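You operate a simulated robot arm through the tools that you are given. There is no shell and no other tool.

Carry out the task below with a simulated two-armed robot. There is one attempt and no reset: what you move stays moved.

JOB
Flip both footplates up and swing the rack-side leg rest out of the way.
Fine: lift each plate by its tab, open the rack-side latch before the swing; fingers clear of the hinges; the tilt stays locked.

The check looks at the end state, three seconds after you hand in, the way a careful person would. Anything else that was tipped, shoved, dropped, spilled or broken makes it a failure.

ROBOT AND FRAMES
Two 7-joint arms with fingered hands on one trunk that stands fixed in place. Base frame: the origin is at the foot of the trunk, x ahead of it, y to its left, z up. Readings come in mm, degrees, newtons and seconds.
The left shoulder is at [21, 170, 1498], the right one opposite. With the tool pointing down near the work surface each hand reaches from about 240 to 740 mm from the base axis, measured 20 degrees to its own side. Payload 4 kg a hand.
The tool frame of a hand sits at the grasp point between the pads (the TCP): z along the fingers, y along the line on which they close. The tips reach 26 mm beyond it. Largest opening 132 mm; the body of the gripper starts 73 mm behind the TCP. The gripper is a hand of 4 fingers: y runs from the thumb to the fingers, the wrist lies at [0, 0, -224] in the tool frame, and closing takes about 1.5 s.
Orientation is that of the tool frame in the base frame, as a unit quaternion [w, x, y, z]. With the fingers straight down and closing along the base's y, the tool's x points along the base's -x, its y along +y and its z along -z.

CONTROLS
- The arms move only by the tool arm_command. It takes "left_steps", "right_steps" or both (then of equal length, played together; a hand with none holds still); each is a list of rows, each an object (a shift or turn left out is 0, a gripper value left out holds the last) with "xyz": the shift along the tool's x, y, z in mm, a list of three; "delta_rot": the turn, a rotation vector about the tool's x, y, z in degrees, a list of three; "fingers": the gripper command, from -1 (shut) to 1 (fully open), values between in proportion. In form: [{"xyz": [tx, ty, tz], "delta_rot": [ax, ay, az], "fingers": fingers}, ...]. A call has 1 to 20 rows; each row is the pose to reach, as a shift and turn from the pose commanded when the call began, along the tool's axes at that moment. Each row takes 0.2 s and may step no farther than 50 mm and 8.6 degrees from the row before; otherwise, or with a gripper value out of range, the whole call is refused. Where a pose cannot be reached the arm comes as near as it can. A force on the tool above 40 N (or 10 N above the force at the start of the call, whichever is more), or a blocked arm, ends the call early, and 0.2 s more pass. Each finger travels about 45 mm/s and halts on what it meets, pressing with about 29 N; the grip force reading is that of the motor and also rises with nothing between the fingers. The clock runs only during rows and for 0.2 s after the last one: add rows that repeat a pose to give the fingers time. The reply holds the time, the measured pose of the TCP, the force on the tool along the base axes, the opening and the grip force, in the units named above and with some noise, with the torque about the TCP (base axes, N m) and any sound that the robot's microphone picked up.
- Cameras (640 x 400 px; columns grow to the right, rows downward): "scene" is now at [97.9, 35.1, 1664.5]; the picture's right is [0.43, -0.91, -0.00], its down [-0.52, -0.25, -0.82] and it looks along [0.74, 0.35, -0.58] (base axes); focal length 214 px, centre (320, 200). "left" rides on the left gripper at [-68, 2, -97] in its tool frame; the picture's right is [-0.03, -1.00, 0.00], its down [0.82, -0.02, -0.58] and it looks along [0.58, -0.01, 0.82] (tool axes); focal length 270 px, centre (320, 200). "right" rides on the right gripper at [68, 2, -97] in its tool frame; the picture's right is [-0.03, 1.00, 0.00], its down [-0.82, -0.02, -0.58] and it looks along [-0.58, -0.01, 0.82] (tool axes); focal length 270 px, centre (320, 200). There is no depth. A picture from a camera that has moved, and an enlarged one, comes with that camera's place and axes in the base frame and with its lens. The place of the scene camera against the robot may be out by one fixed shift of up to 12 mm in any direction.
- get_image(camera): a new picture of that camera. No time passes.
- slide_trunk(by): slides the trunk up (or, below 0, down) by that many mm; the arms and the scene camera ride with it, the base frame stays. It gives what a move gives, with no picture.
- set_grasp(shape, hand): the hand has 4 fingers and takes this shape, open, in about a second: jaw (thumb against the fingers, like two jaws); tri (thumb and two fingers); tip (a fingertip pinch); poke (one finger out to press); point (the index stretched); flat (the hand flat); cup (the hand cupped); fist (a fist). The gripper value then closes the fingers along that shape, each until it touches; the sizes above hold for jaw. It gives what a move gives, with no picture.
- pan_tilt(pan, tilt): turns the head with the scene camera to pan (to the left, within 86 degrees either way) and tilt (down, from -29 to 69), counted from straight ahead of the robot. It gives what a move gives.
- close_up(camera, box): a new picture of the part [left, top, right, bottom] of that camera's present view, enlarged. No time passes.
- job_done(): hands the job in; it is judged then, once.

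Nothing tells you positions but the pictures and the camera data. Unless the task says otherwise, let go and move clear before handing in.

The tools are called by a JSON object that holds its "api" and its "payload". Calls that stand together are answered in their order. arm_command: Moves the arms, as the interface text tells. Its arguments: {"type":"object","properties":{"left_steps":{"type":"array","items":{"type":"object","properties":{"xyz":{"type":"array","items":{"type":"number"}},"delta_rot":{"type":"array","items":{"type":"number"}},"fingers":{"type":"number"}}}},"right_steps":{"type":"array","items":{"type":"object","properties":{"xyz":{"type":"array","items":{"type":"number"}},"delta_rot":{"type":"array","items":{"type":"number"}},"fingers":{"type":"number"}}}}},"required":[]} The other tools are called the same way: slide_trunk (by) slides the trunk up or down; set_grasp (shape, hand) gives the hand a shape; pan_tilt (pan, tilt) turns the head that bears the scene camera; get_image (camera) takes a picture; close_up (camera, box) takes an enlarged picture of a part of a camera's view; job_done () hands the job in.

At the start:

```text
clock: 0.0
left_tool_pos: [303.8, 361.2, 1565.4]
left_tcp_rot: [-0.001, -0.001, 1.0, 0.0]
left_contact_force: [0.3, -0.5, 0.5]
left_wrist_torque: [0.01, 0.02, -0.01]
left_grip_width: 132.0
left_grasp_force: 0.0
left_shape: jaw
right_tool_pos: [394.1, 71.5, 1507.7]
right_tcp_rot: [0.0, 0.0, 1.0, 0.0]
right_contact_force: [-0.5, -0.2, 0.6]
right_wrist_torque: [-0.02, -0.02, 0.02]
right_grip_width: 132.1
right_grasp_force: 0.2
right_shape: jaw
trunk travel left (down, up): [-725.0, 30.0]
head pan, tilt: [25.2, 35.3]
```

scene: 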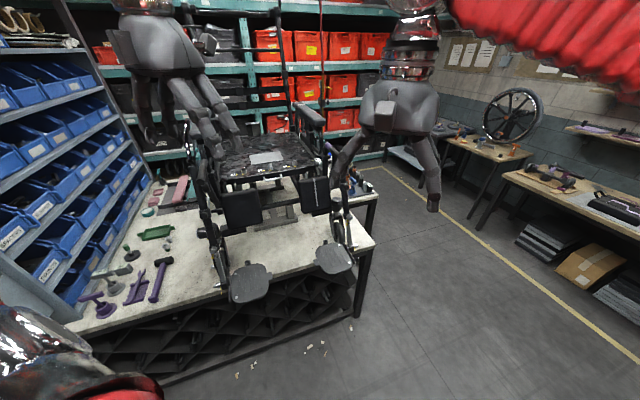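
right: 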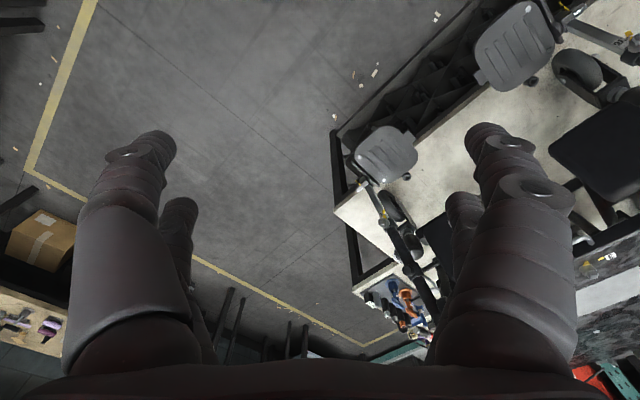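
left: 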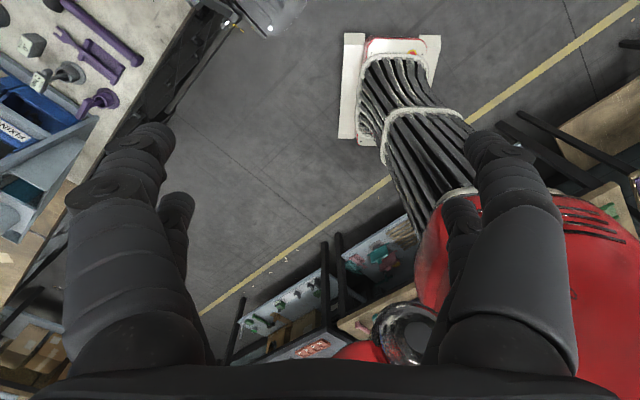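

I see a wheelchair on a workbench with two footplates jutting toward the robot, racks with blue bins on the left and red bins behind. I'll look closer before moving anything.

{"api": "close_up", "payload": {"camera": "scene", "box": [180, 160, 380, 310]}}

{"api": "close_up", "payload": {"camera": "scene", "box": [0, 0, 400, 250]}}

{"api": "close_up", "payload": {"camera": "right", "box": [320, 0, 640, 200]}}

```text
2.67 times, centred on (280, 235) of scene
camera zoom: at [97.9, 35.1, 1664.5], right [0.43, -0.91, 0.0], down [-0.52, -0.25, -0.82], along [0.74, 0.35, -0.58], focal length 572 px, centre (427, 107)
```

zoom: 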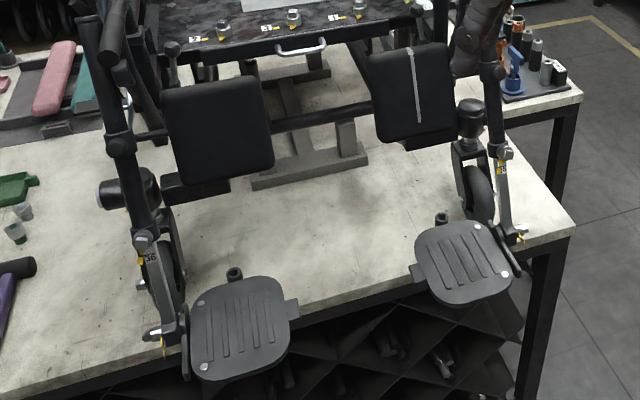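

```text
1.60 times, centred on (200, 125) of scene
camera zoom: at [97.9, 35.1, 1664.5], right [0.43, -0.91, 0.0], down [-0.52, -0.25, -0.82], along [0.74, 0.35, -0.58], focal length 343 px, centre (512, 320)
```

zoom: 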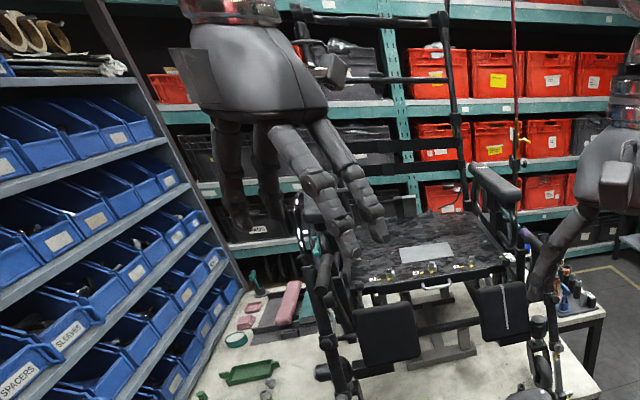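

```text
2.00 times, centred on (480, 100) of right
camera zoom: at [323.8, 73.0, 1602.9], right [0.03, 1.0, 0.0], down [0.82, -0.02, 0.58], along [0.58, -0.01, -0.82], focal length 541 px, centre (0, 400)
```

zoom: 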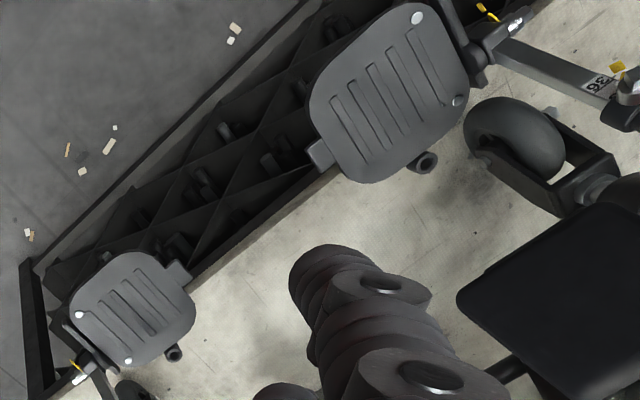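

The chair faces the robot at about 45°; the rack-side leg rest appears to be the left one in the picture, next to the blue-bin rack. I'll zoom in on its hinge, latch and tabs.

{"api": "close_up", "payload": {"camera": "scene", "box": [180, 130, 260, 180]}}

{"api": "close_up", "payload": {"camera": "scene", "box": [190, 170, 286, 230]}}

{"api": "close_up", "payload": {"camera": "scene", "box": [200, 240, 296, 310]}}

{"api": "close_up", "payload": {"camera": "scene", "box": [290, 170, 386, 280]}}

{"api": "close_up", "payload": {"camera": "scene", "box": [200, 90, 360, 190]}}

{"api": "close_up", "payload": {"camera": "right", "box": [440, 0, 640, 125]}}

```text
8.00 times, centred on (220, 155) of scene
camera zoom: at [97.9, 35.1, 1664.5], right [0.43, -0.91, 0.0], down [-0.52, -0.25, -0.82], along [0.74, 0.35, -0.58], focal length 1716 px, centre (1120, 560)
```

zoom: 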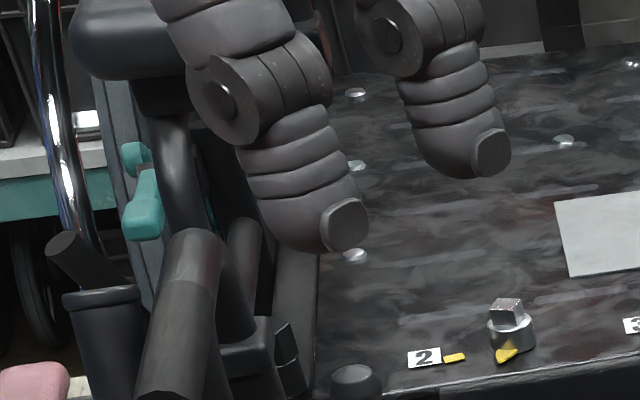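

```text
6.67 times, centred on (238, 200) of scene
camera zoom: at [97.9, 35.1, 1664.5], right [0.43, -0.91, 0.0], down [-0.52, -0.25, -0.82], along [0.74, 0.35, -0.58], focal length 1430 px, centre (867, 200)
```

zoom: 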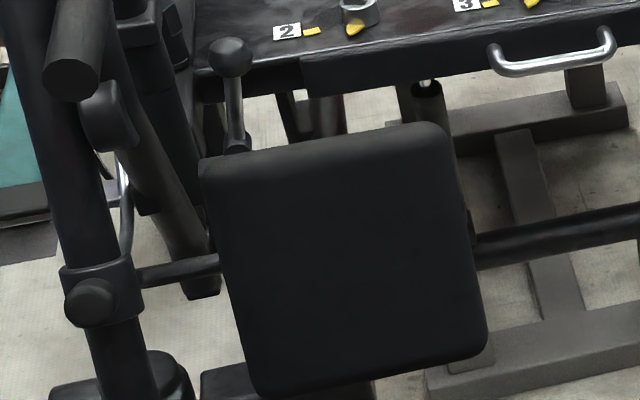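

```text
5.71 times, centred on (248, 275) of scene
camera zoom: at [97.9, 35.1, 1664.5], right [0.43, -0.91, 0.0], down [-0.52, -0.25, -0.82], along [0.74, 0.35, -0.58], focal length 1226 px, centre (731, -229)
```

zoom: 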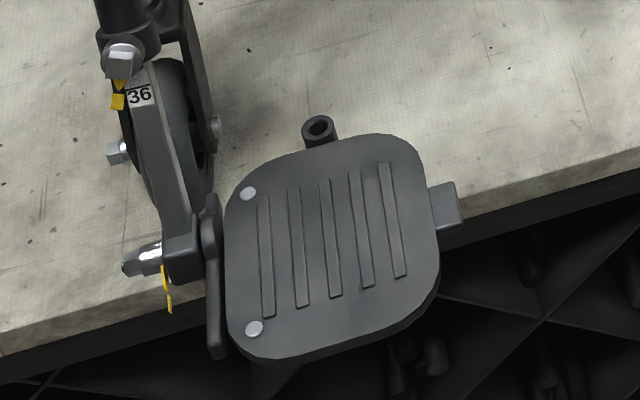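

```text
3.64 times, centred on (338, 225) of scene
camera zoom: at [97.9, 35.1, 1664.5], right [0.43, -0.91, 0.0], down [-0.52, -0.25, -0.82], along [0.74, 0.35, -0.58], focal length 780 px, centre (254, 109)
```

zoom: 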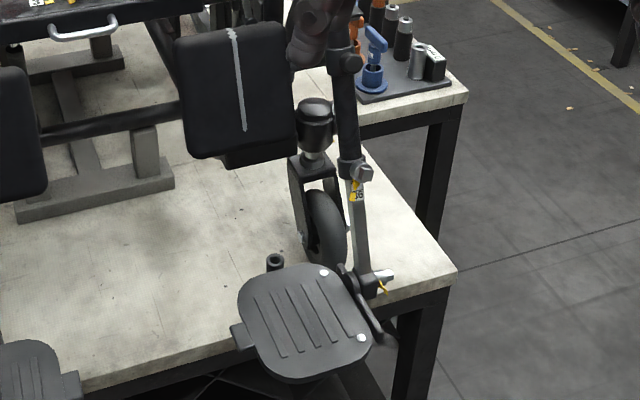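

```text
4.00 times, centred on (280, 140) of scene
camera zoom: at [97.9, 35.1, 1664.5], right [0.43, -0.91, 0.0], down [-0.52, -0.25, -0.82], along [0.74, 0.35, -0.58], focal length 858 px, centre (480, 440)
```

zoom: 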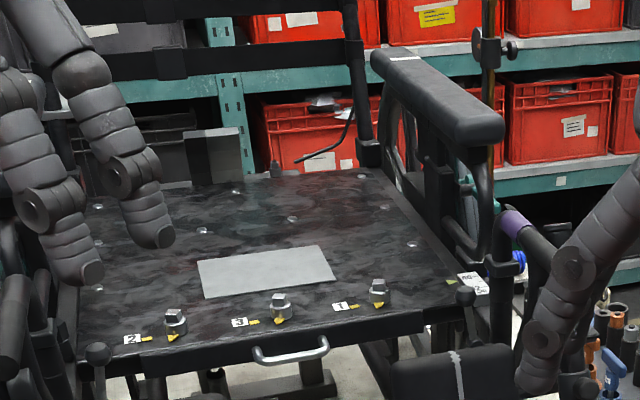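

```text
3.20 times, centred on (540, 62) of right
camera zoom: at [323.8, 73.0, 1602.9], right [0.03, 1.0, 0.0], down [0.82, -0.02, 0.58], along [0.58, -0.01, -0.82], focal length 865 px, centre (-384, 640)
```

zoom: 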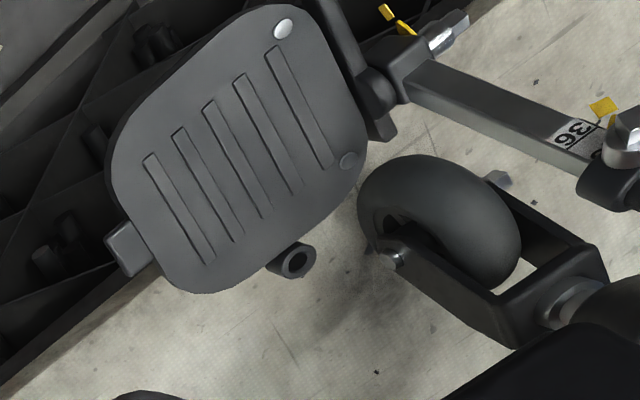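

Two ball-topped levers stand at the seat's front corners, and the left hand blocks part of the view. I'll look around with the head before I move the hands.

{"api": "pan_tilt", "payload": {"pan": 70, "tilt": 30}}

{"api": "get_image", "payload": {"camera": "scene"}}

{"api": "pan_tilt", "payload": {"pan": 45, "tilt": 45}}

{"api": "get_image", "payload": {"camera": "scene"}}

```text
clock: 1.1
left_tool_pos: [303.8, 360.5, 1566.8]
left_tcp_rot: [0.0, 0.0, 1.0, 0.0]
left_contact_force: [-0.4, 0.0, -0.2]
left_wrist_torque: [0.0, 0.0, -0.02]
left_grip_width: 131.9
left_grasp_force: 0.1
left_shape: jaw
right_tool_pos: [392.4, 71.1, 1507.3]
right_tcp_rot: [0.0, 0.0, 1.0, 0.0]
right_contact_force: [0.3, -0.6, 0.0]
right_wrist_torque: [-0.02, 0.02, 0.04]
right_grip_width: 131.9
right_grasp_force: 0.0
right_shape: jaw
trunk travel left (down, up): [-725.0, 30.0]
head pan, tilt: [70.0, 30.0]
```

```text
taken
camera scene: at [49.4, 82.8, 1672.8], right [0.94, -0.34, 0.0], down [-0.17, -0.47, -0.87], along [0.3, 0.81, -0.5], focal length 214 px, centre (320, 200)
```

scene: 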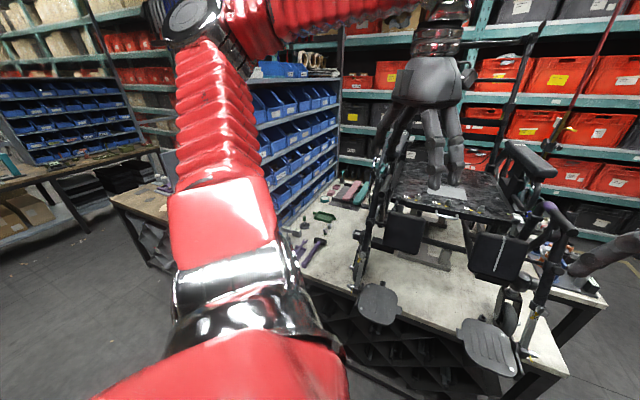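

```text
clock: 2.0
left_tool_pos: [304.9, 360.5, 1565.7]
left_tcp_rot: [0.0, 0.001, 1.0, 0.0]
left_contact_force: [0.0, 0.2, 0.7]
left_wrist_torque: [0.0, 0.02, 0.0]
left_grip_width: 131.8
left_grasp_force: 0.0
left_shape: jaw
right_tool_pos: [391.8, 70.9, 1507.9]
right_tcp_rot: [0.0, 0.0, 1.0, 0.0]
right_contact_force: [-0.2, 1.8, -0.6]
right_wrist_torque: [0.01, 0.01, 0.0]
right_grip_width: 131.9
right_grasp_force: 0.1
right_shape: jaw
trunk travel left (down, up): [-725.0, 30.0]
head pan, tilt: [45.0, 45.0]
```

```text
taken
camera scene: at [75.7, 55.4, 1650.2], right [0.71, -0.71, 0.0], down [-0.5, -0.5, -0.71], along [0.5, 0.5, -0.71], focal length 214 px, centre (320, 200)
```

scene: 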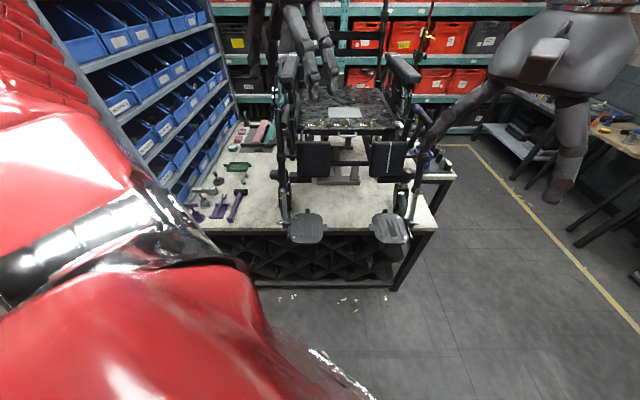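

From straight down the chair's axis: the blue-bin rack is left, so the rack-side leg rest is the left one. I'll inspect details from here.

{"api": "close_up", "payload": {"camera": "scene", "box": [480, 0, 640, 210]}}

{"api": "close_up", "payload": {"camera": "scene", "box": [260, 100, 440, 250]}}

{"api": "close_up", "payload": {"camera": "scene", "box": [260, 40, 350, 150]}}

{"api": "close_up", "payload": {"camera": "scene", "box": [160, 110, 300, 240]}}

{"api": "close_up", "payload": {"camera": "scene", "box": [360, 40, 460, 150]}}

```text
1.90 times, centred on (560, 105) of scene
camera zoom: at [75.7, 55.4, 1650.2], right [0.71, -0.71, 0.0], down [-0.5, -0.5, -0.71], along [0.5, 0.5, -0.71], focal length 408 px, centre (-137, 381)
```

zoom: 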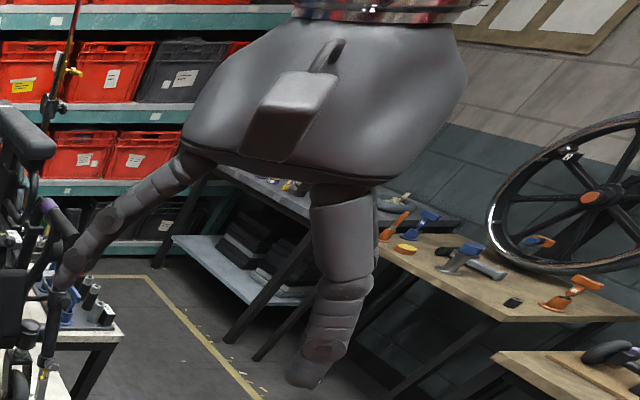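

```text
2.67 times, centred on (350, 175) of scene
camera zoom: at [75.7, 55.4, 1650.2], right [0.71, -0.71, 0.0], down [-0.5, -0.5, -0.71], along [0.5, 0.5, -0.71], focal length 572 px, centre (240, 267)
```

zoom: 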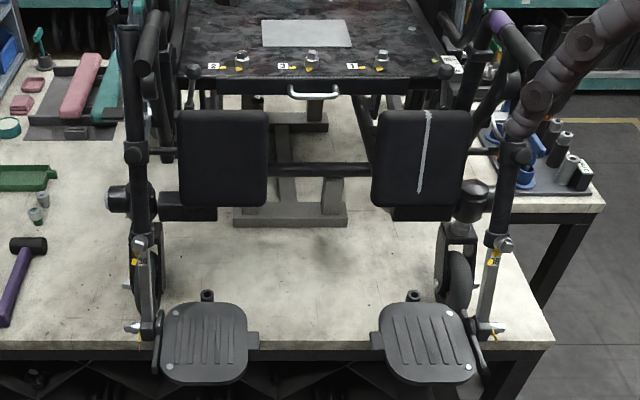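

```text
3.64 times, centred on (305, 95) of scene
camera zoom: at [75.7, 55.4, 1650.2], right [0.71, -0.71, 0.0], down [-0.5, -0.5, -0.71], along [0.5, 0.5, -0.71], focal length 780 px, centre (374, 582)
```

zoom: 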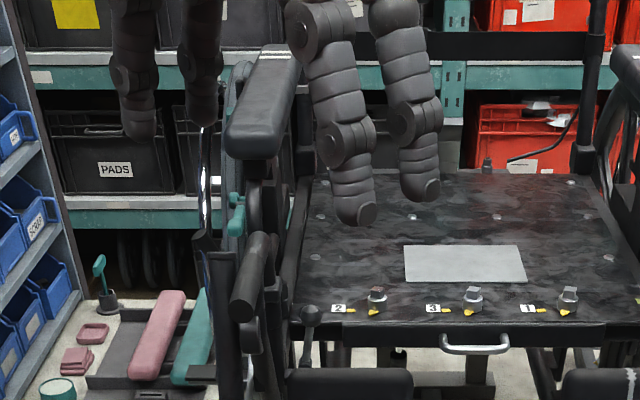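

```text
3.08 times, centred on (230, 175) of scene
camera zoom: at [75.7, 55.4, 1650.2], right [0.71, -0.71, 0.0], down [-0.5, -0.5, -0.71], along [0.5, 0.5, -0.71], focal length 660 px, centre (597, 277)
```

zoom: 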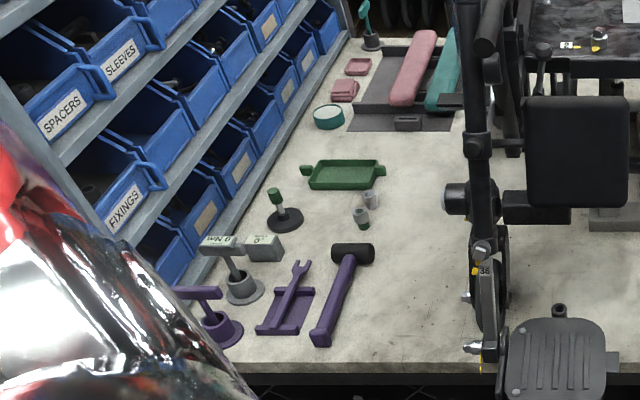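

```text
3.64 times, centred on (410, 95) of scene
camera zoom: at [75.7, 55.4, 1650.2], right [0.71, -0.71, 0.0], down [-0.5, -0.5, -0.71], along [0.5, 0.5, -0.71], focal length 780 px, centre (-7, 582)
```

zoom: 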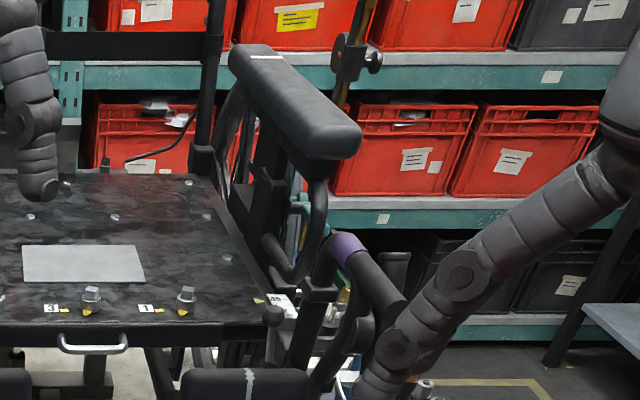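

I estimate the plates at z≈980, the bench top at ≈800 and the seat at ≈1240, with the plates overhanging the front edge of the bench. I'll move both hands back out of the view lines and turn them 45° to match the chair.

{"api": "arm_command", "payload": {"left_steps": [{"xyz": [20, 20, 0], "delta_rot": [0, 0, 7.5]}, {"xyz": [40, 40, 0], "delta_rot": [0, 0, 15]}, {"xyz": [60, 60, 0], "delta_rot": [0, 0, 22.5]}, {"xyz": [80, 80, 0], "delta_rot": [0, 0, 30]}, {"xyz": [100, 90, 0], "delta_rot": [0, 0, 37.5]}, {"xyz": [120, 100, 0], "delta_rot": [0, 0, 45]}], "right_steps": [{"xyz": [10, -20, 0], "delta_rot": [0, 0, 7.5]}, {"xyz": [20, -40, 0], "delta_rot": [0, 0, 15]}, {"xyz": [30, -60, 0], "delta_rot": [0, 0, 22.5]}, {"xyz": [40, -80, 0], "delta_rot": [0, 0, 30]}, {"xyz": [50, -100, 0], "delta_rot": [0, 0, 37.5]}, {"xyz": [60, -120, 0], "delta_rot": [0, 0, 45]}]}}

{"api": "get_image", "payload": {"camera": "scene"}}

{"api": "get_image", "payload": {"camera": "left"}}

{"api": "get_image", "payload": {"camera": "right"}}

```text
clock: 3.4
left_tool_pos: [182.1, 460.5, 1566.4]
left_tcp_rot: [0.0, 0.384, 0.924, 0.001]
left_contact_force: [-1.5, -0.6, 0.4]
left_wrist_torque: [0.02, -0.02, 0.0]
left_grip_width: 131.9
left_grasp_force: 0.1
left_shape: jaw
right_tool_pos: [331.0, -50.4, 1507.6]
right_tcp_rot: [0.001, 0.385, 0.923, 0.001]
right_contact_force: [-1.4, 0.1, 0.7]
right_wrist_torque: [0.03, -0.01, 0.0]
right_grip_width: 132.1
right_grasp_force: 0.2
right_shape: jaw
trunk travel left (down, up): [-725.0, 30.0]
head pan, tilt: [45.0, 45.0]
```

```text
taken
camera scene: at [73.8, 53.9, 1650.3], right [0.71, -0.71, 0.0], down [-0.5, -0.5, -0.71], along [0.5, 0.5, -0.71], focal length 214 px, centre (320, 200)
```

scene: 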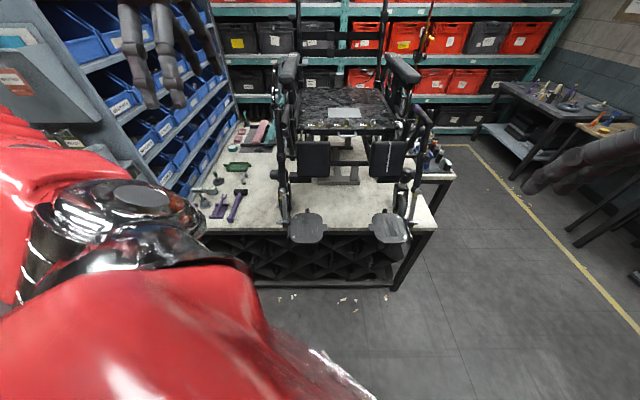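

```text
taken
camera left: at [230.7, 412.9, 1663.1], right [-0.69, -0.72, 0.0], down [-0.59, 0.56, 0.58], along [-0.42, 0.4, -0.82], focal length 270 px, centre (320, 200)
```

left: 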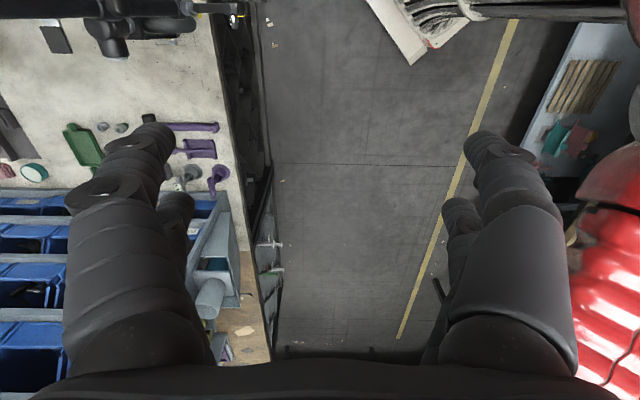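

```text
taken
camera right: at [282.8, -0.7, 1604.6], right [0.73, 0.69, 0.0], down [0.56, -0.59, 0.58], along [0.4, -0.42, -0.82], focal length 270 px, centre (320, 200)
```

right: 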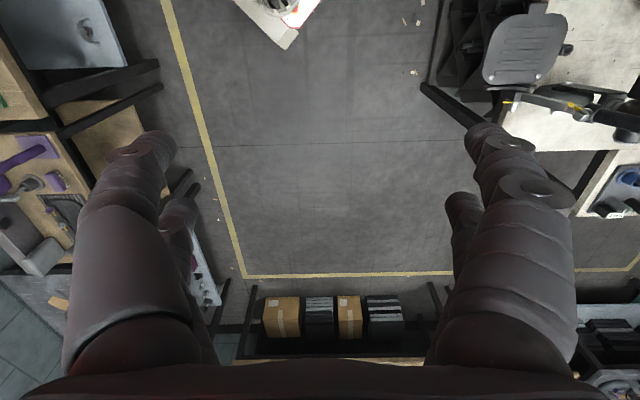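

The view of the chair is clear now. I'll look closely at the upper leg-rest joints and both seat-corner levers.

{"api": "close_up", "payload": {"camera": "scene", "box": [265, 85, 345, 145]}}

{"api": "close_up", "payload": {"camera": "scene", "box": [270, 115, 310, 150]}}

{"api": "close_up", "payload": {"camera": "scene", "box": [380, 85, 440, 145]}}

{"api": "close_up", "payload": {"camera": "scene", "box": [270, 140, 340, 190]}}

{"api": "close_up", "payload": {"camera": "scene", "box": [260, 50, 360, 110]}}

```text
6.67 times, centred on (305, 115) of scene
camera zoom: at [73.8, 53.9, 1650.3], right [0.71, -0.71, 0.0], down [-0.5, -0.5, -0.71], along [0.5, 0.5, -0.71], focal length 1430 px, centre (420, 767)
```

zoom: 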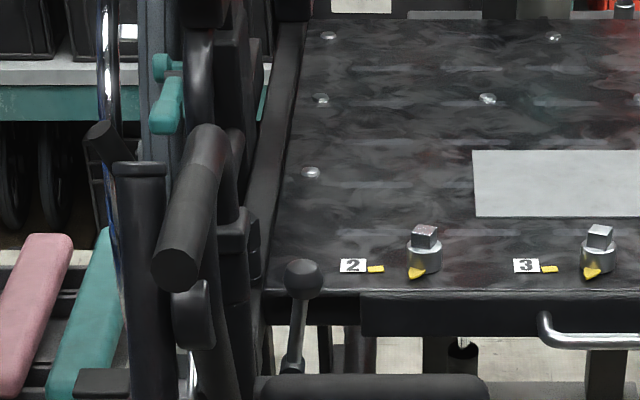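

```text
11.43 times, centred on (290, 132) of scene
camera zoom: at [73.8, 53.9, 1650.3], right [0.71, -0.71, 0.0], down [-0.5, -0.5, -0.71], along [0.5, 0.5, -0.71], focal length 2451 px, centre (663, 971)
```

zoom: 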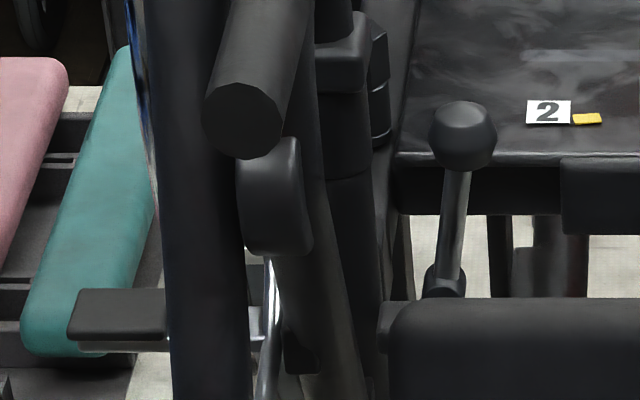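

```text
6.67 times, centred on (410, 115) of scene
camera zoom: at [73.8, 53.9, 1650.3], right [0.71, -0.71, 0.0], down [-0.5, -0.5, -0.71], along [0.5, 0.5, -0.71], focal length 1430 px, centre (-280, 767)
```

zoom: 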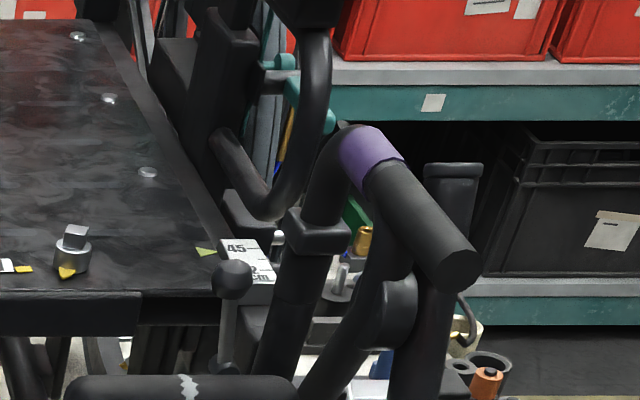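

```text
8.00 times, centred on (305, 165) of scene
camera zoom: at [73.8, 53.9, 1650.3], right [0.71, -0.71, 0.0], down [-0.5, -0.5, -0.71], along [0.5, 0.5, -0.71], focal length 1716 px, centre (440, 480)
```

zoom: 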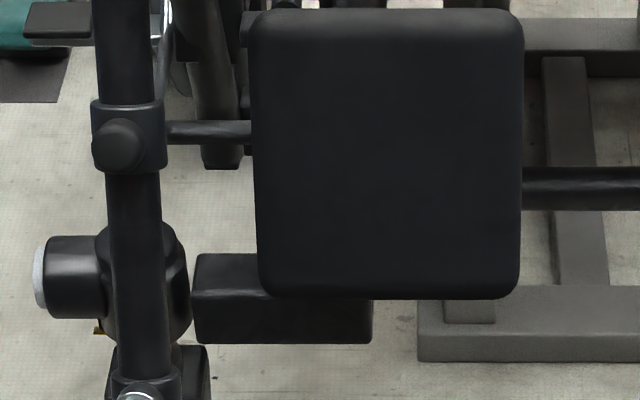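

```text
6.40 times, centred on (310, 80) of scene
camera zoom: at [73.8, 53.9, 1650.3], right [0.71, -0.71, 0.0], down [-0.5, -0.5, -0.71], along [0.5, 0.5, -0.71], focal length 1373 px, centre (384, 968)
```

zoom: 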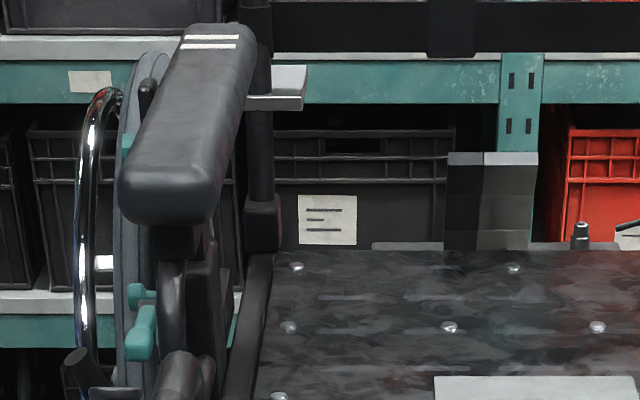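

The hanger geometry near the seat corner isn't clear yet. I'll lower the trunk for a more level view.

{"api": "slide_trunk", "payload": {"by": -250}}

{"api": "pan_tilt", "payload": {"pan": 45, "tilt": 20}}

{"api": "get_image", "payload": {"camera": "scene"}}

```text
clock: 6.0
left_tool_pos: [183.4, 460.4, 1315.3]
left_tcp_rot: [0.001, 0.383, 0.924, -0.001]
left_contact_force: [0.0, 0.2, 0.7]
left_wrist_torque: [0.0, -0.02, -0.01]
left_grip_width: 132.0
left_grasp_force: 0.0
left_shape: jaw
right_tool_pos: [331.3, -48.9, 1257.5]
right_tcp_rot: [0.0, 0.383, 0.924, 0.0]
right_contact_force: [-0.6, -0.5, -0.2]
right_wrist_torque: [-0.01, 0.01, 0.0]
right_grip_width: 131.8
right_grasp_force: 0.0
right_shape: jaw
trunk travel left (down, up): [-475.0, 280.0]
head pan, tilt: [45.0, 45.0]
```

```text
clock: 6.9
left_tool_pos: [183.2, 460.1, 1316.3]
left_tcp_rot: [0.0, 0.382, 0.924, 0.0]
left_contact_force: [-0.8, -0.2, -0.1]
left_wrist_torque: [-0.02, 0.01, 0.0]
left_grip_width: 131.9
left_grasp_force: 0.0
left_shape: jaw
right_tool_pos: [332.7, -48.5, 1257.8]
right_tcp_rot: [0.0, 0.383, 0.924, 0.0]
right_contact_force: [0.2, 0.1, 0.0]
right_wrist_torque: [-0.01, -0.01, 0.03]
right_grip_width: 132.0
right_grasp_force: 0.0
right_shape: jaw
trunk travel left (down, up): [-475.0, 280.0]
head pan, tilt: [45.0, 20.0]
```

```text
taken
camera scene: at [97.1, 63.6, 1438.3], right [0.71, -0.71, 0.0], down [-0.24, -0.24, -0.94], along [0.66, 0.66, -0.34], focal length 214 px, centre (320, 200)
```

scene: 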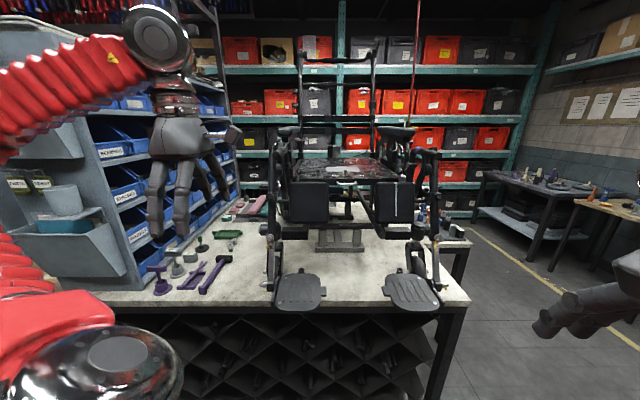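

Now a more level view; zooming in on both hanger assemblies.

{"api": "close_up", "payload": {"camera": "scene", "box": [255, 130, 345, 200]}}

{"api": "close_up", "payload": {"camera": "scene", "box": [380, 130, 460, 200]}}

{"api": "close_up", "payload": {"camera": "scene", "box": [255, 190, 345, 320]}}

{"api": "close_up", "payload": {"camera": "scene", "box": [370, 190, 480, 320]}}

```text
5.71 times, centred on (300, 165) of scene
camera zoom: at [97.1, 63.6, 1438.3], right [0.71, -0.71, 0.0], down [-0.24, -0.24, -0.94], along [0.66, 0.66, -0.34], focal length 1226 px, centre (434, 400)
```

zoom: 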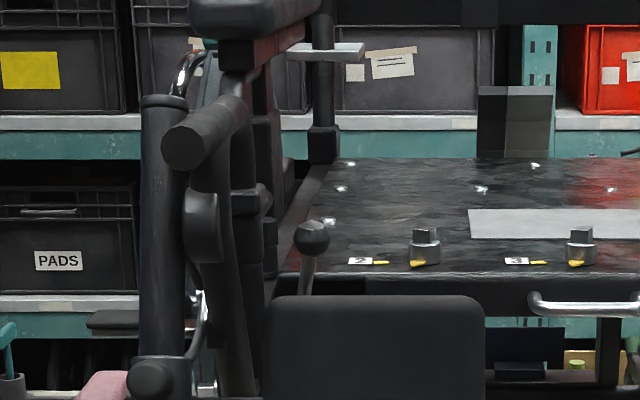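

```text
5.71 times, centred on (420, 165) of scene
camera zoom: at [97.1, 63.6, 1438.3], right [0.71, -0.71, 0.0], down [-0.24, -0.24, -0.94], along [0.66, 0.66, -0.34], focal length 1226 px, centre (-251, 400)
```

zoom: 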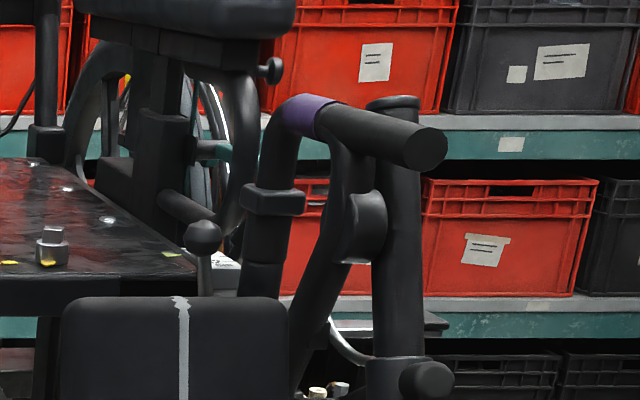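

```text
3.08 times, centred on (300, 255) of scene
camera zoom: at [97.1, 63.6, 1438.3], right [0.71, -0.71, 0.0], down [-0.24, -0.24, -0.94], along [0.66, 0.66, -0.34], focal length 660 px, centre (382, 31)
```

zoom: 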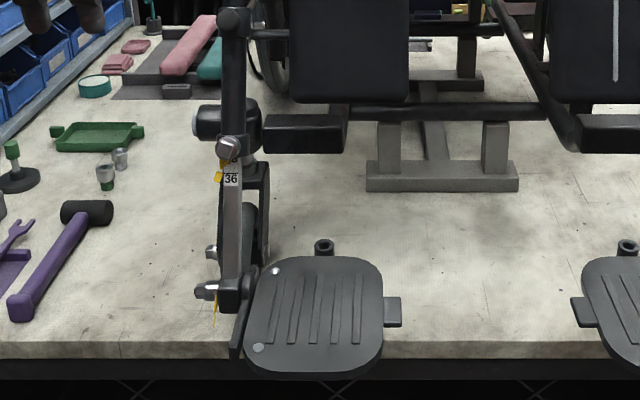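

```text
3.08 times, centred on (425, 255) of scene
camera zoom: at [97.1, 63.6, 1438.3], right [0.71, -0.71, 0.0], down [-0.24, -0.24, -0.94], along [0.66, 0.66, -0.34], focal length 660 px, centre (-3, 31)
```

zoom: 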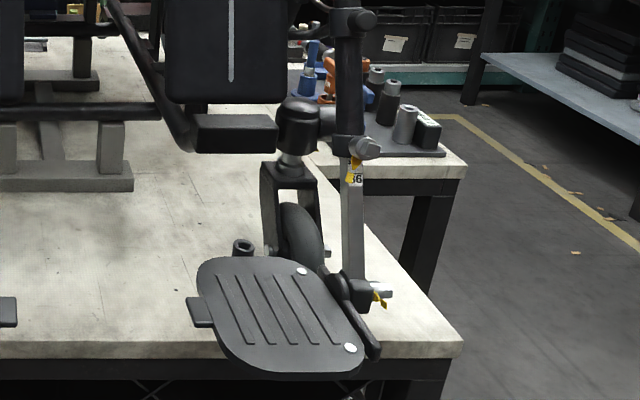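

Both tabs are visible: left tab ≈ (r 35, f 622, z 962) and right tab ≈ (r 218, f 619, z 965) in chair-aligned axes. I'll check how the "tip" shape looks on the right hand before I choose a grip.

{"api": "set_grasp", "payload": {"hand": "right", "shape": "tip"}}

{"api": "pan_tilt", "payload": {"pan": 10, "tilt": 30}}

{"api": "get_image", "payload": {"camera": "scene"}}

{"api": "get_image", "payload": {"camera": "right"}}

```text
clock: 7.8
left_tool_pos: [182.7, 459.3, 1315.8]
left_tcp_rot: [0.0, 0.383, 0.924, 0.0]
left_contact_force: [0.2, -0.5, 0.5]
left_wrist_torque: [0.04, 0.01, 0.0]
left_grip_width: 131.8
left_grasp_force: 0.0
left_shape: jaw
right_tool_pos: [331.9, -48.8, 1258.5]
right_tcp_rot: [0.0, 0.382, 0.924, 0.0]
right_contact_force: [-0.1, -0.4, -0.1]
right_wrist_torque: [0.02, 0.0, 0.01]
right_grip_width: 132.1
right_grasp_force: 0.1
right_shape: tip
trunk travel left (down, up): [-475.0, 280.0]
head pan, tilt: [45.0, 20.0]
```

```text
clock: 8.8
left_tool_pos: [182.5, 460.4, 1315.5]
left_tcp_rot: [-0.001, 0.382, 0.924, 0.001]
left_contact_force: [1.0, -0.3, 0.7]
left_wrist_torque: [-0.02, -0.04, 0.01]
left_grip_width: 131.7
left_grasp_force: 0.2
left_shape: jaw
right_tool_pos: [332.2, -50.3, 1257.3]
right_tcp_rot: [-0.001, 0.383, 0.924, 0.0]
right_contact_force: [0.0, 0.8, -0.6]
right_wrist_torque: [-0.01, -0.03, 0.01]
right_grip_width: 131.9
right_grasp_force: 0.0
right_shape: tip
trunk travel left (down, up): [-475.0, 280.0]
head pan, tilt: [10.0, 30.0]
```

```text
taken
camera scene: at [120.3, 13.6, 1422.3], right [0.17, -0.98, 0.0], down [-0.49, -0.09, -0.87], along [0.85, 0.15, -0.5], focal length 214 px, centre (320, 200)
```

scene: 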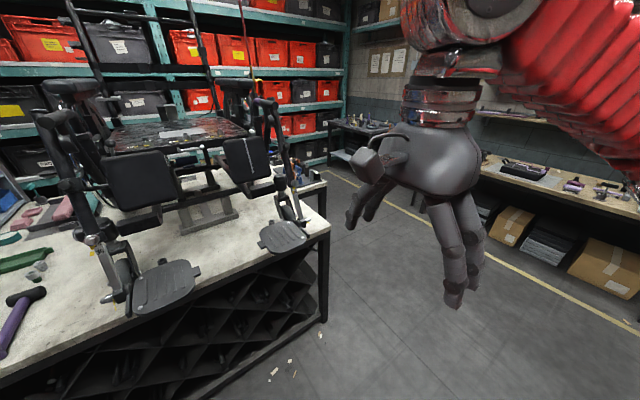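

```text
taken
camera right: at [284.7, 0.9, 1353.4], right [0.73, 0.69, 0.0], down [0.56, -0.59, 0.58], along [0.4, -0.42, -0.82], focal length 270 px, centre (320, 200)
```

right: 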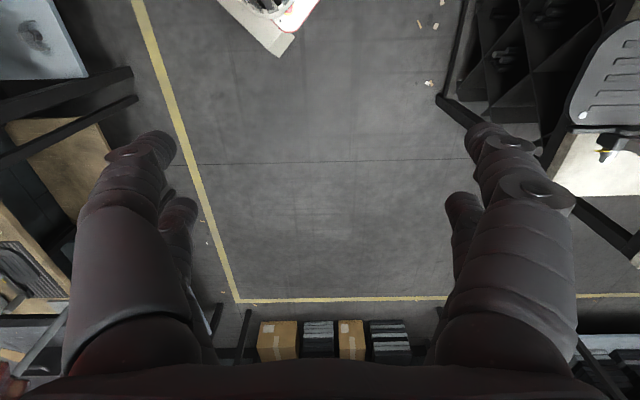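

The hand has two finger pairs. I'll close the tip shape once in free air to see how it pinches.

{"api": "arm_command", "payload": {"right_steps": [{"fingers": -0.5}, {"fingers": -0.5}, {"fingers": -0.5}, {"fingers": -0.5}, {"fingers": -0.5}, {"fingers": -0.5}]}}

{"api": "get_image", "payload": {"camera": "right"}}

{"api": "close_up", "payload": {"camera": "scene", "box": [320, 80, 520, 320]}}

{"api": "arm_command", "payload": {"right_steps": [{"fingers": -1}, {"fingers": -1}, {"fingers": -1}, {"fingers": -1}]}}

{"api": "get_image", "payload": {"camera": "right"}}

{"api": "close_up", "payload": {"camera": "scene", "box": [320, 80, 520, 320]}}

```text
clock: 10.2
left_tool_pos: [183.2, 460.4, 1315.3]
left_tcp_rot: [0.0, 0.382, 0.924, 0.0]
left_contact_force: [-0.1, -0.4, -0.2]
left_wrist_torque: [0.01, 0.01, -0.03]
left_grip_width: 131.9
left_grasp_force: 0.1
left_shape: jaw
right_tool_pos: [333.3, -48.6, 1256.9]
right_tcp_rot: [0.0, 0.383, 0.924, 0.0]
right_contact_force: [-0.6, -0.6, -0.7]
right_wrist_torque: [-0.04, 0.03, 0.0]
right_grip_width: 33.6
right_grasp_force: 0.1
right_shape: tip
trunk travel left (down, up): [-475.0, 280.0]
head pan, tilt: [10.0, 30.0]
```

```text
taken
camera right: at [284.7, 0.9, 1353.4], right [0.73, 0.69, 0.0], down [0.56, -0.59, 0.58], along [0.4, -0.42, -0.82], focal length 270 px, centre (320, 200)
```

right: 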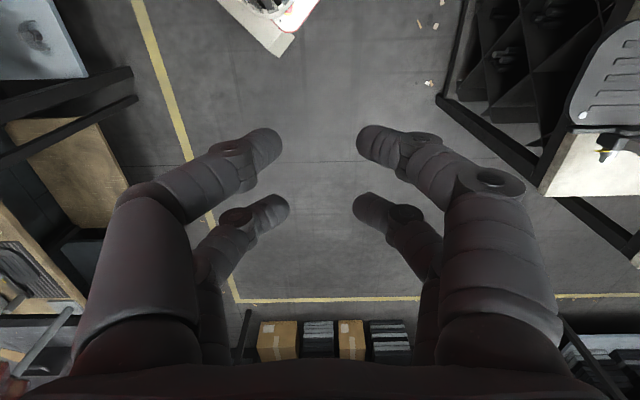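

```text
1.67 times, centred on (420, 200) of scene
camera zoom: at [120.3, 13.5, 1422.3], right [0.17, -0.98, 0.0], down [-0.49, -0.09, -0.87], along [0.85, 0.15, -0.5], focal length 358 px, centre (153, 200)
```

zoom: 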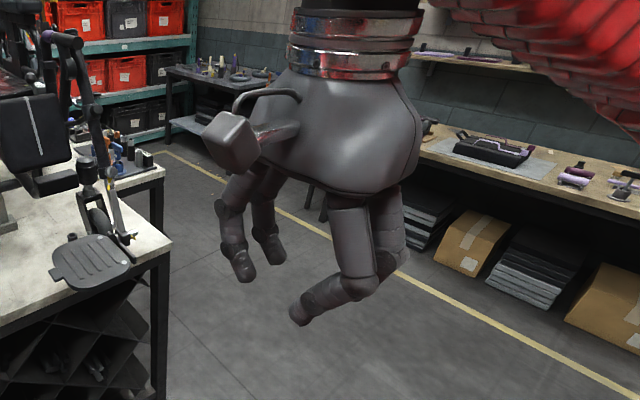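

```text
clock: 11.2
left_tool_pos: [183.5, 459.3, 1316.7]
left_tcp_rot: [0.001, 0.382, 0.924, 0.0]
left_contact_force: [0.4, 1.3, 0.3]
left_wrist_torque: [0.03, 0.0, -0.01]
left_grip_width: 131.9
left_grasp_force: 0.1
left_shape: jaw
right_tool_pos: [333.2, -49.3, 1257.7]
right_tcp_rot: [0.001, 0.382, 0.924, 0.0]
right_contact_force: [0.1, 0.7, 0.2]
right_wrist_torque: [0.01, 0.0, -0.02]
right_grip_width: 0.0
right_grasp_force: 28.8
right_shape: tip
trunk travel left (down, up): [-475.0, 280.0]
head pan, tilt: [10.0, 30.0]
```

```text
taken
camera right: at [284.7, 0.9, 1353.4], right [0.73, 0.69, 0.0], down [0.56, -0.59, 0.58], along [0.4, -0.42, -0.82], focal length 270 px, centre (320, 200)
```

right: 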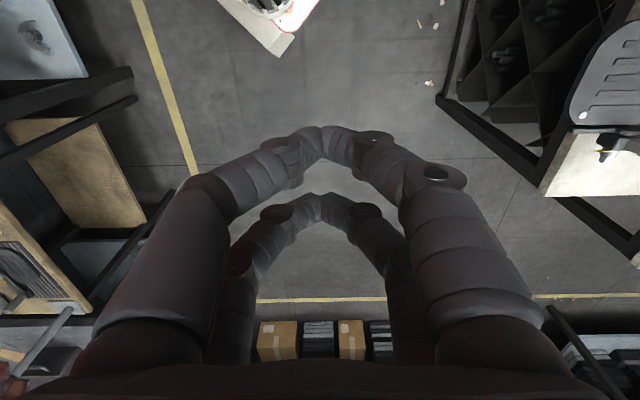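

```text
1.67 times, centred on (420, 200) of scene
camera zoom: at [120.3, 13.5, 1422.3], right [0.17, -0.98, 0.0], down [-0.49, -0.09, -0.87], along [0.85, 0.15, -0.5], focal length 358 px, centre (153, 200)
```

zoom: 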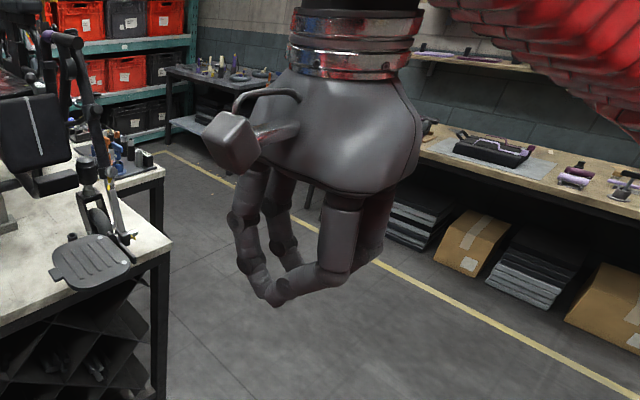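

Two finger pairs meet symmetrically. A single outstretched finger under the tab might be cleaner, so I'll check the "poke" and "point" shapes.

{"api": "set_grasp", "payload": {"hand": "right", "shape": "poke"}}

{"api": "get_image", "payload": {"camera": "right"}}

{"api": "close_up", "payload": {"camera": "scene", "box": [320, 80, 520, 320]}}

{"api": "set_grasp", "payload": {"hand": "right", "shape": "point"}}

{"api": "get_image", "payload": {"camera": "right"}}

{"api": "close_up", "payload": {"camera": "scene", "box": [320, 80, 520, 320]}}

```text
clock: 12.1
left_tool_pos: [183.8, 460.2, 1316.3]
left_tcp_rot: [0.0, 0.383, 0.924, 0.001]
left_contact_force: [0.5, -0.4, -0.1]
left_wrist_torque: [-0.02, -0.03, 0.0]
left_grip_width: 131.8
left_grasp_force: 0.0
left_shape: jaw
right_tool_pos: [332.3, -49.7, 1257.0]
right_tcp_rot: [0.001, 0.383, 0.924, 0.0]
right_contact_force: [-0.4, 0.4, -0.1]
right_wrist_torque: [0.0, -0.01, 0.0]
right_grip_width: 0.0
right_grasp_force: 0.1
right_shape: poke
trunk travel left (down, up): [-475.0, 280.0]
head pan, tilt: [10.0, 30.0]
```

```text
taken
camera right: at [284.7, 0.9, 1353.4], right [0.73, 0.69, 0.0], down [0.56, -0.59, 0.58], along [0.4, -0.42, -0.82], focal length 270 px, centre (320, 200)
```

right: 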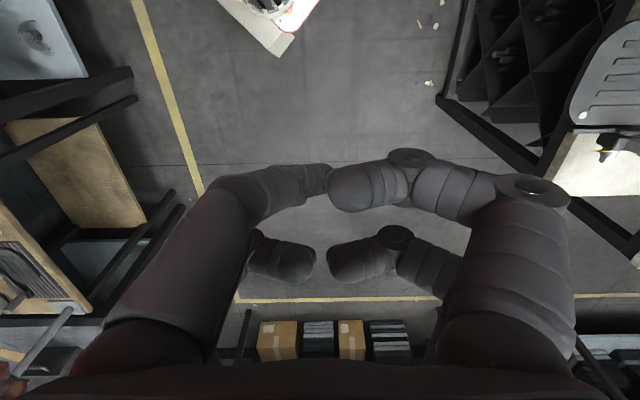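

```text
1.67 times, centred on (420, 200) of scene
camera zoom: at [120.3, 13.5, 1422.3], right [0.17, -0.98, 0.0], down [-0.49, -0.09, -0.87], along [0.85, 0.15, -0.5], focal length 358 px, centre (153, 200)
```

zoom: 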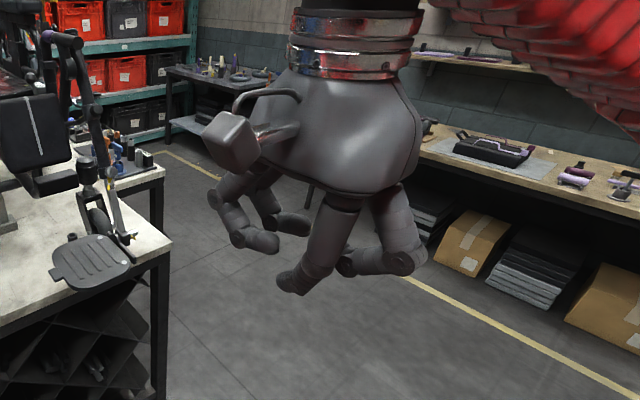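

```text
clock: 13.0
left_tool_pos: [183.7, 461.0, 1315.4]
left_tcp_rot: [-0.001, 0.382, 0.924, 0.0]
left_contact_force: [0.8, -0.4, 0.3]
left_wrist_torque: [0.01, -0.03, -0.03]
left_grip_width: 131.9
left_grasp_force: 0.1
left_shape: jaw
right_tool_pos: [333.2, -48.5, 1258.0]
right_tcp_rot: [0.0, 0.383, 0.924, 0.0]
right_contact_force: [-0.1, 0.5, -0.3]
right_wrist_torque: [0.0, -0.02, 0.02]
right_grip_width: 0.0
right_grasp_force: 0.0
right_shape: point
trunk travel left (down, up): [-475.0, 280.0]
head pan, tilt: [10.0, 30.0]
```

```text
taken
camera right: at [284.7, 0.9, 1353.4], right [0.73, 0.69, 0.0], down [0.56, -0.59, 0.58], along [0.4, -0.42, -0.82], focal length 270 px, centre (320, 200)
```

right: 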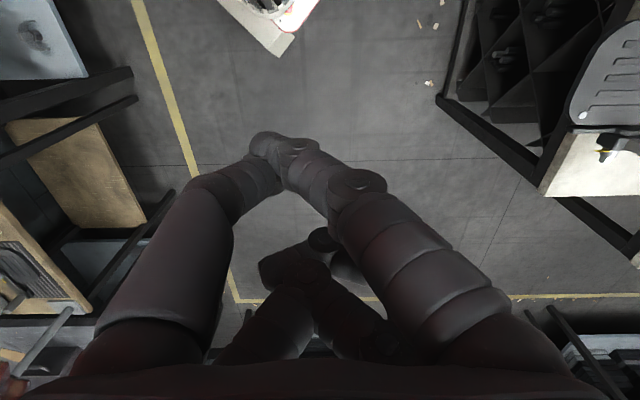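

```text
1.67 times, centred on (420, 200) of scene
camera zoom: at [120.3, 13.5, 1422.3], right [0.17, -0.98, 0.0], down [-0.49, -0.09, -0.87], along [0.85, 0.15, -0.5], focal length 358 px, centre (153, 200)
```

zoom: 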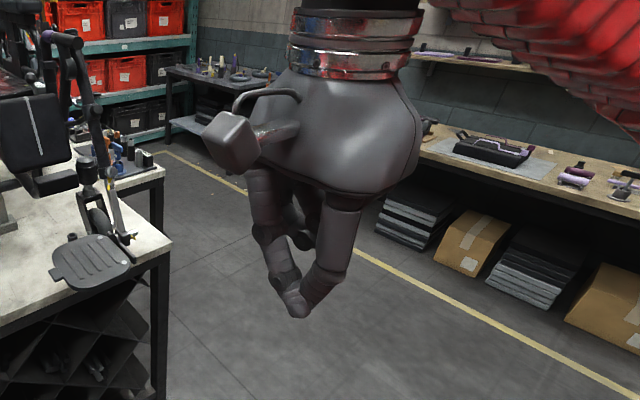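

The commanded finger value is still "shut", which bends these shapes. I'll open them and look again.

{"api": "arm_command", "payload": {"right_steps": [{"fingers": 1}, {"fingers": 1}, {"fingers": 1}, {"fingers": 1}, {"fingers": 1}, {"fingers": 1}, {"fingers": 1}, {"fingers": 1}]}}

{"api": "get_image", "payload": {"camera": "right"}}

{"api": "close_up", "payload": {"camera": "scene", "box": [320, 80, 520, 320]}}

{"api": "set_grasp", "payload": {"hand": "right", "shape": "poke"}}

{"api": "get_image", "payload": {"camera": "right"}}

{"api": "close_up", "payload": {"camera": "scene", "box": [320, 80, 520, 320]}}

```text
clock: 14.8
left_tool_pos: [184.0, 460.0, 1315.4]
left_tcp_rot: [0.001, 0.382, 0.924, 0.0]
left_contact_force: [-0.5, 0.4, -0.1]
left_wrist_torque: [0.01, 0.01, 0.0]
left_grip_width: 131.9
left_grasp_force: 0.1
left_shape: jaw
right_tool_pos: [332.7, -50.0, 1257.0]
right_tcp_rot: [0.0, 0.382, 0.924, 0.0]
right_contact_force: [0.0, 0.1, 0.5]
right_wrist_torque: [-0.01, 0.02, 0.0]
right_grip_width: 0.0
right_grasp_force: 0.0
right_shape: point
trunk travel left (down, up): [-475.0, 280.0]
head pan, tilt: [10.0, 30.0]
```

```text
taken
camera right: at [284.7, 0.9, 1353.4], right [0.73, 0.69, 0.0], down [0.56, -0.59, 0.58], along [0.4, -0.42, -0.82], focal length 270 px, centre (320, 200)
```

right: 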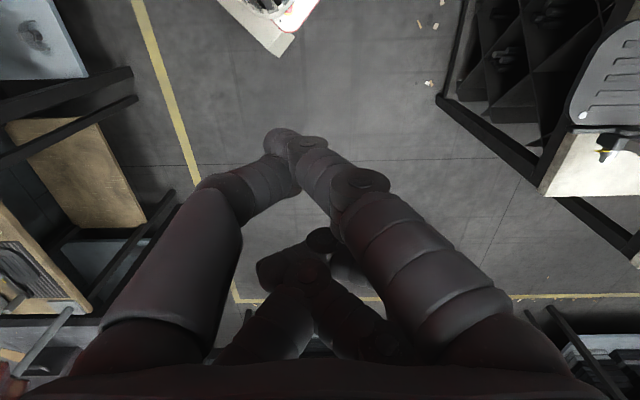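

```text
1.67 times, centred on (420, 200) of scene
camera zoom: at [120.3, 13.5, 1422.3], right [0.17, -0.98, 0.0], down [-0.49, -0.09, -0.87], along [0.85, 0.15, -0.5], focal length 358 px, centre (153, 200)
```

zoom: 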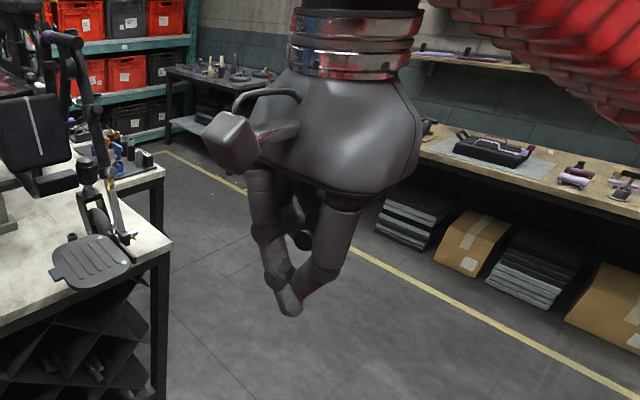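

```text
clock: 15.7
left_tool_pos: [183.8, 459.4, 1315.5]
left_tcp_rot: [0.0, 0.382, 0.924, -0.001]
left_contact_force: [-0.5, 0.1, -0.3]
left_wrist_torque: [0.04, 0.01, 0.01]
left_grip_width: 132.2
left_grasp_force: 0.0
left_shape: jaw
right_tool_pos: [332.2, -50.3, 1258.3]
right_tcp_rot: [0.0, 0.382, 0.924, 0.0]
right_contact_force: [-0.2, 0.4, 0.4]
right_wrist_torque: [0.02, 0.0, -0.04]
right_grip_width: 0.3
right_grasp_force: 0.1
right_shape: poke
trunk travel left (down, up): [-475.0, 280.0]
head pan, tilt: [10.0, 30.0]
```

```text
taken
camera right: at [284.7, 0.9, 1353.4], right [0.73, 0.69, 0.0], down [0.56, -0.59, 0.58], along [0.4, -0.42, -0.82], focal length 270 px, centre (320, 200)
```

right: 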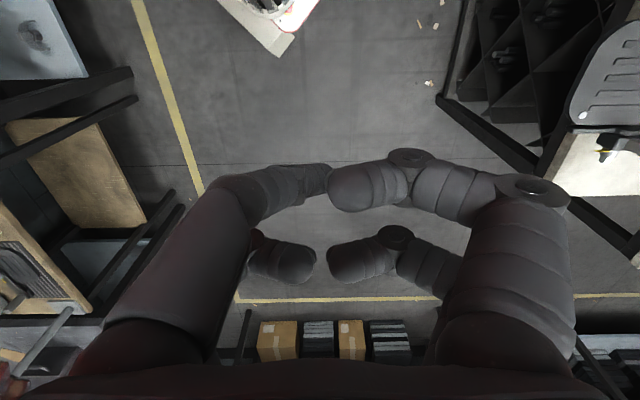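

```text
1.67 times, centred on (420, 200) of scene
camera zoom: at [120.3, 13.5, 1422.3], right [0.17, -0.98, 0.0], down [-0.49, -0.09, -0.87], along [0.85, 0.15, -0.5], focal length 358 px, centre (153, 200)
```

zoom: 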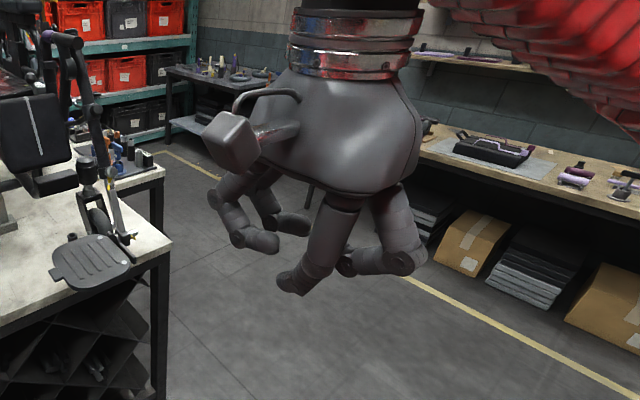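

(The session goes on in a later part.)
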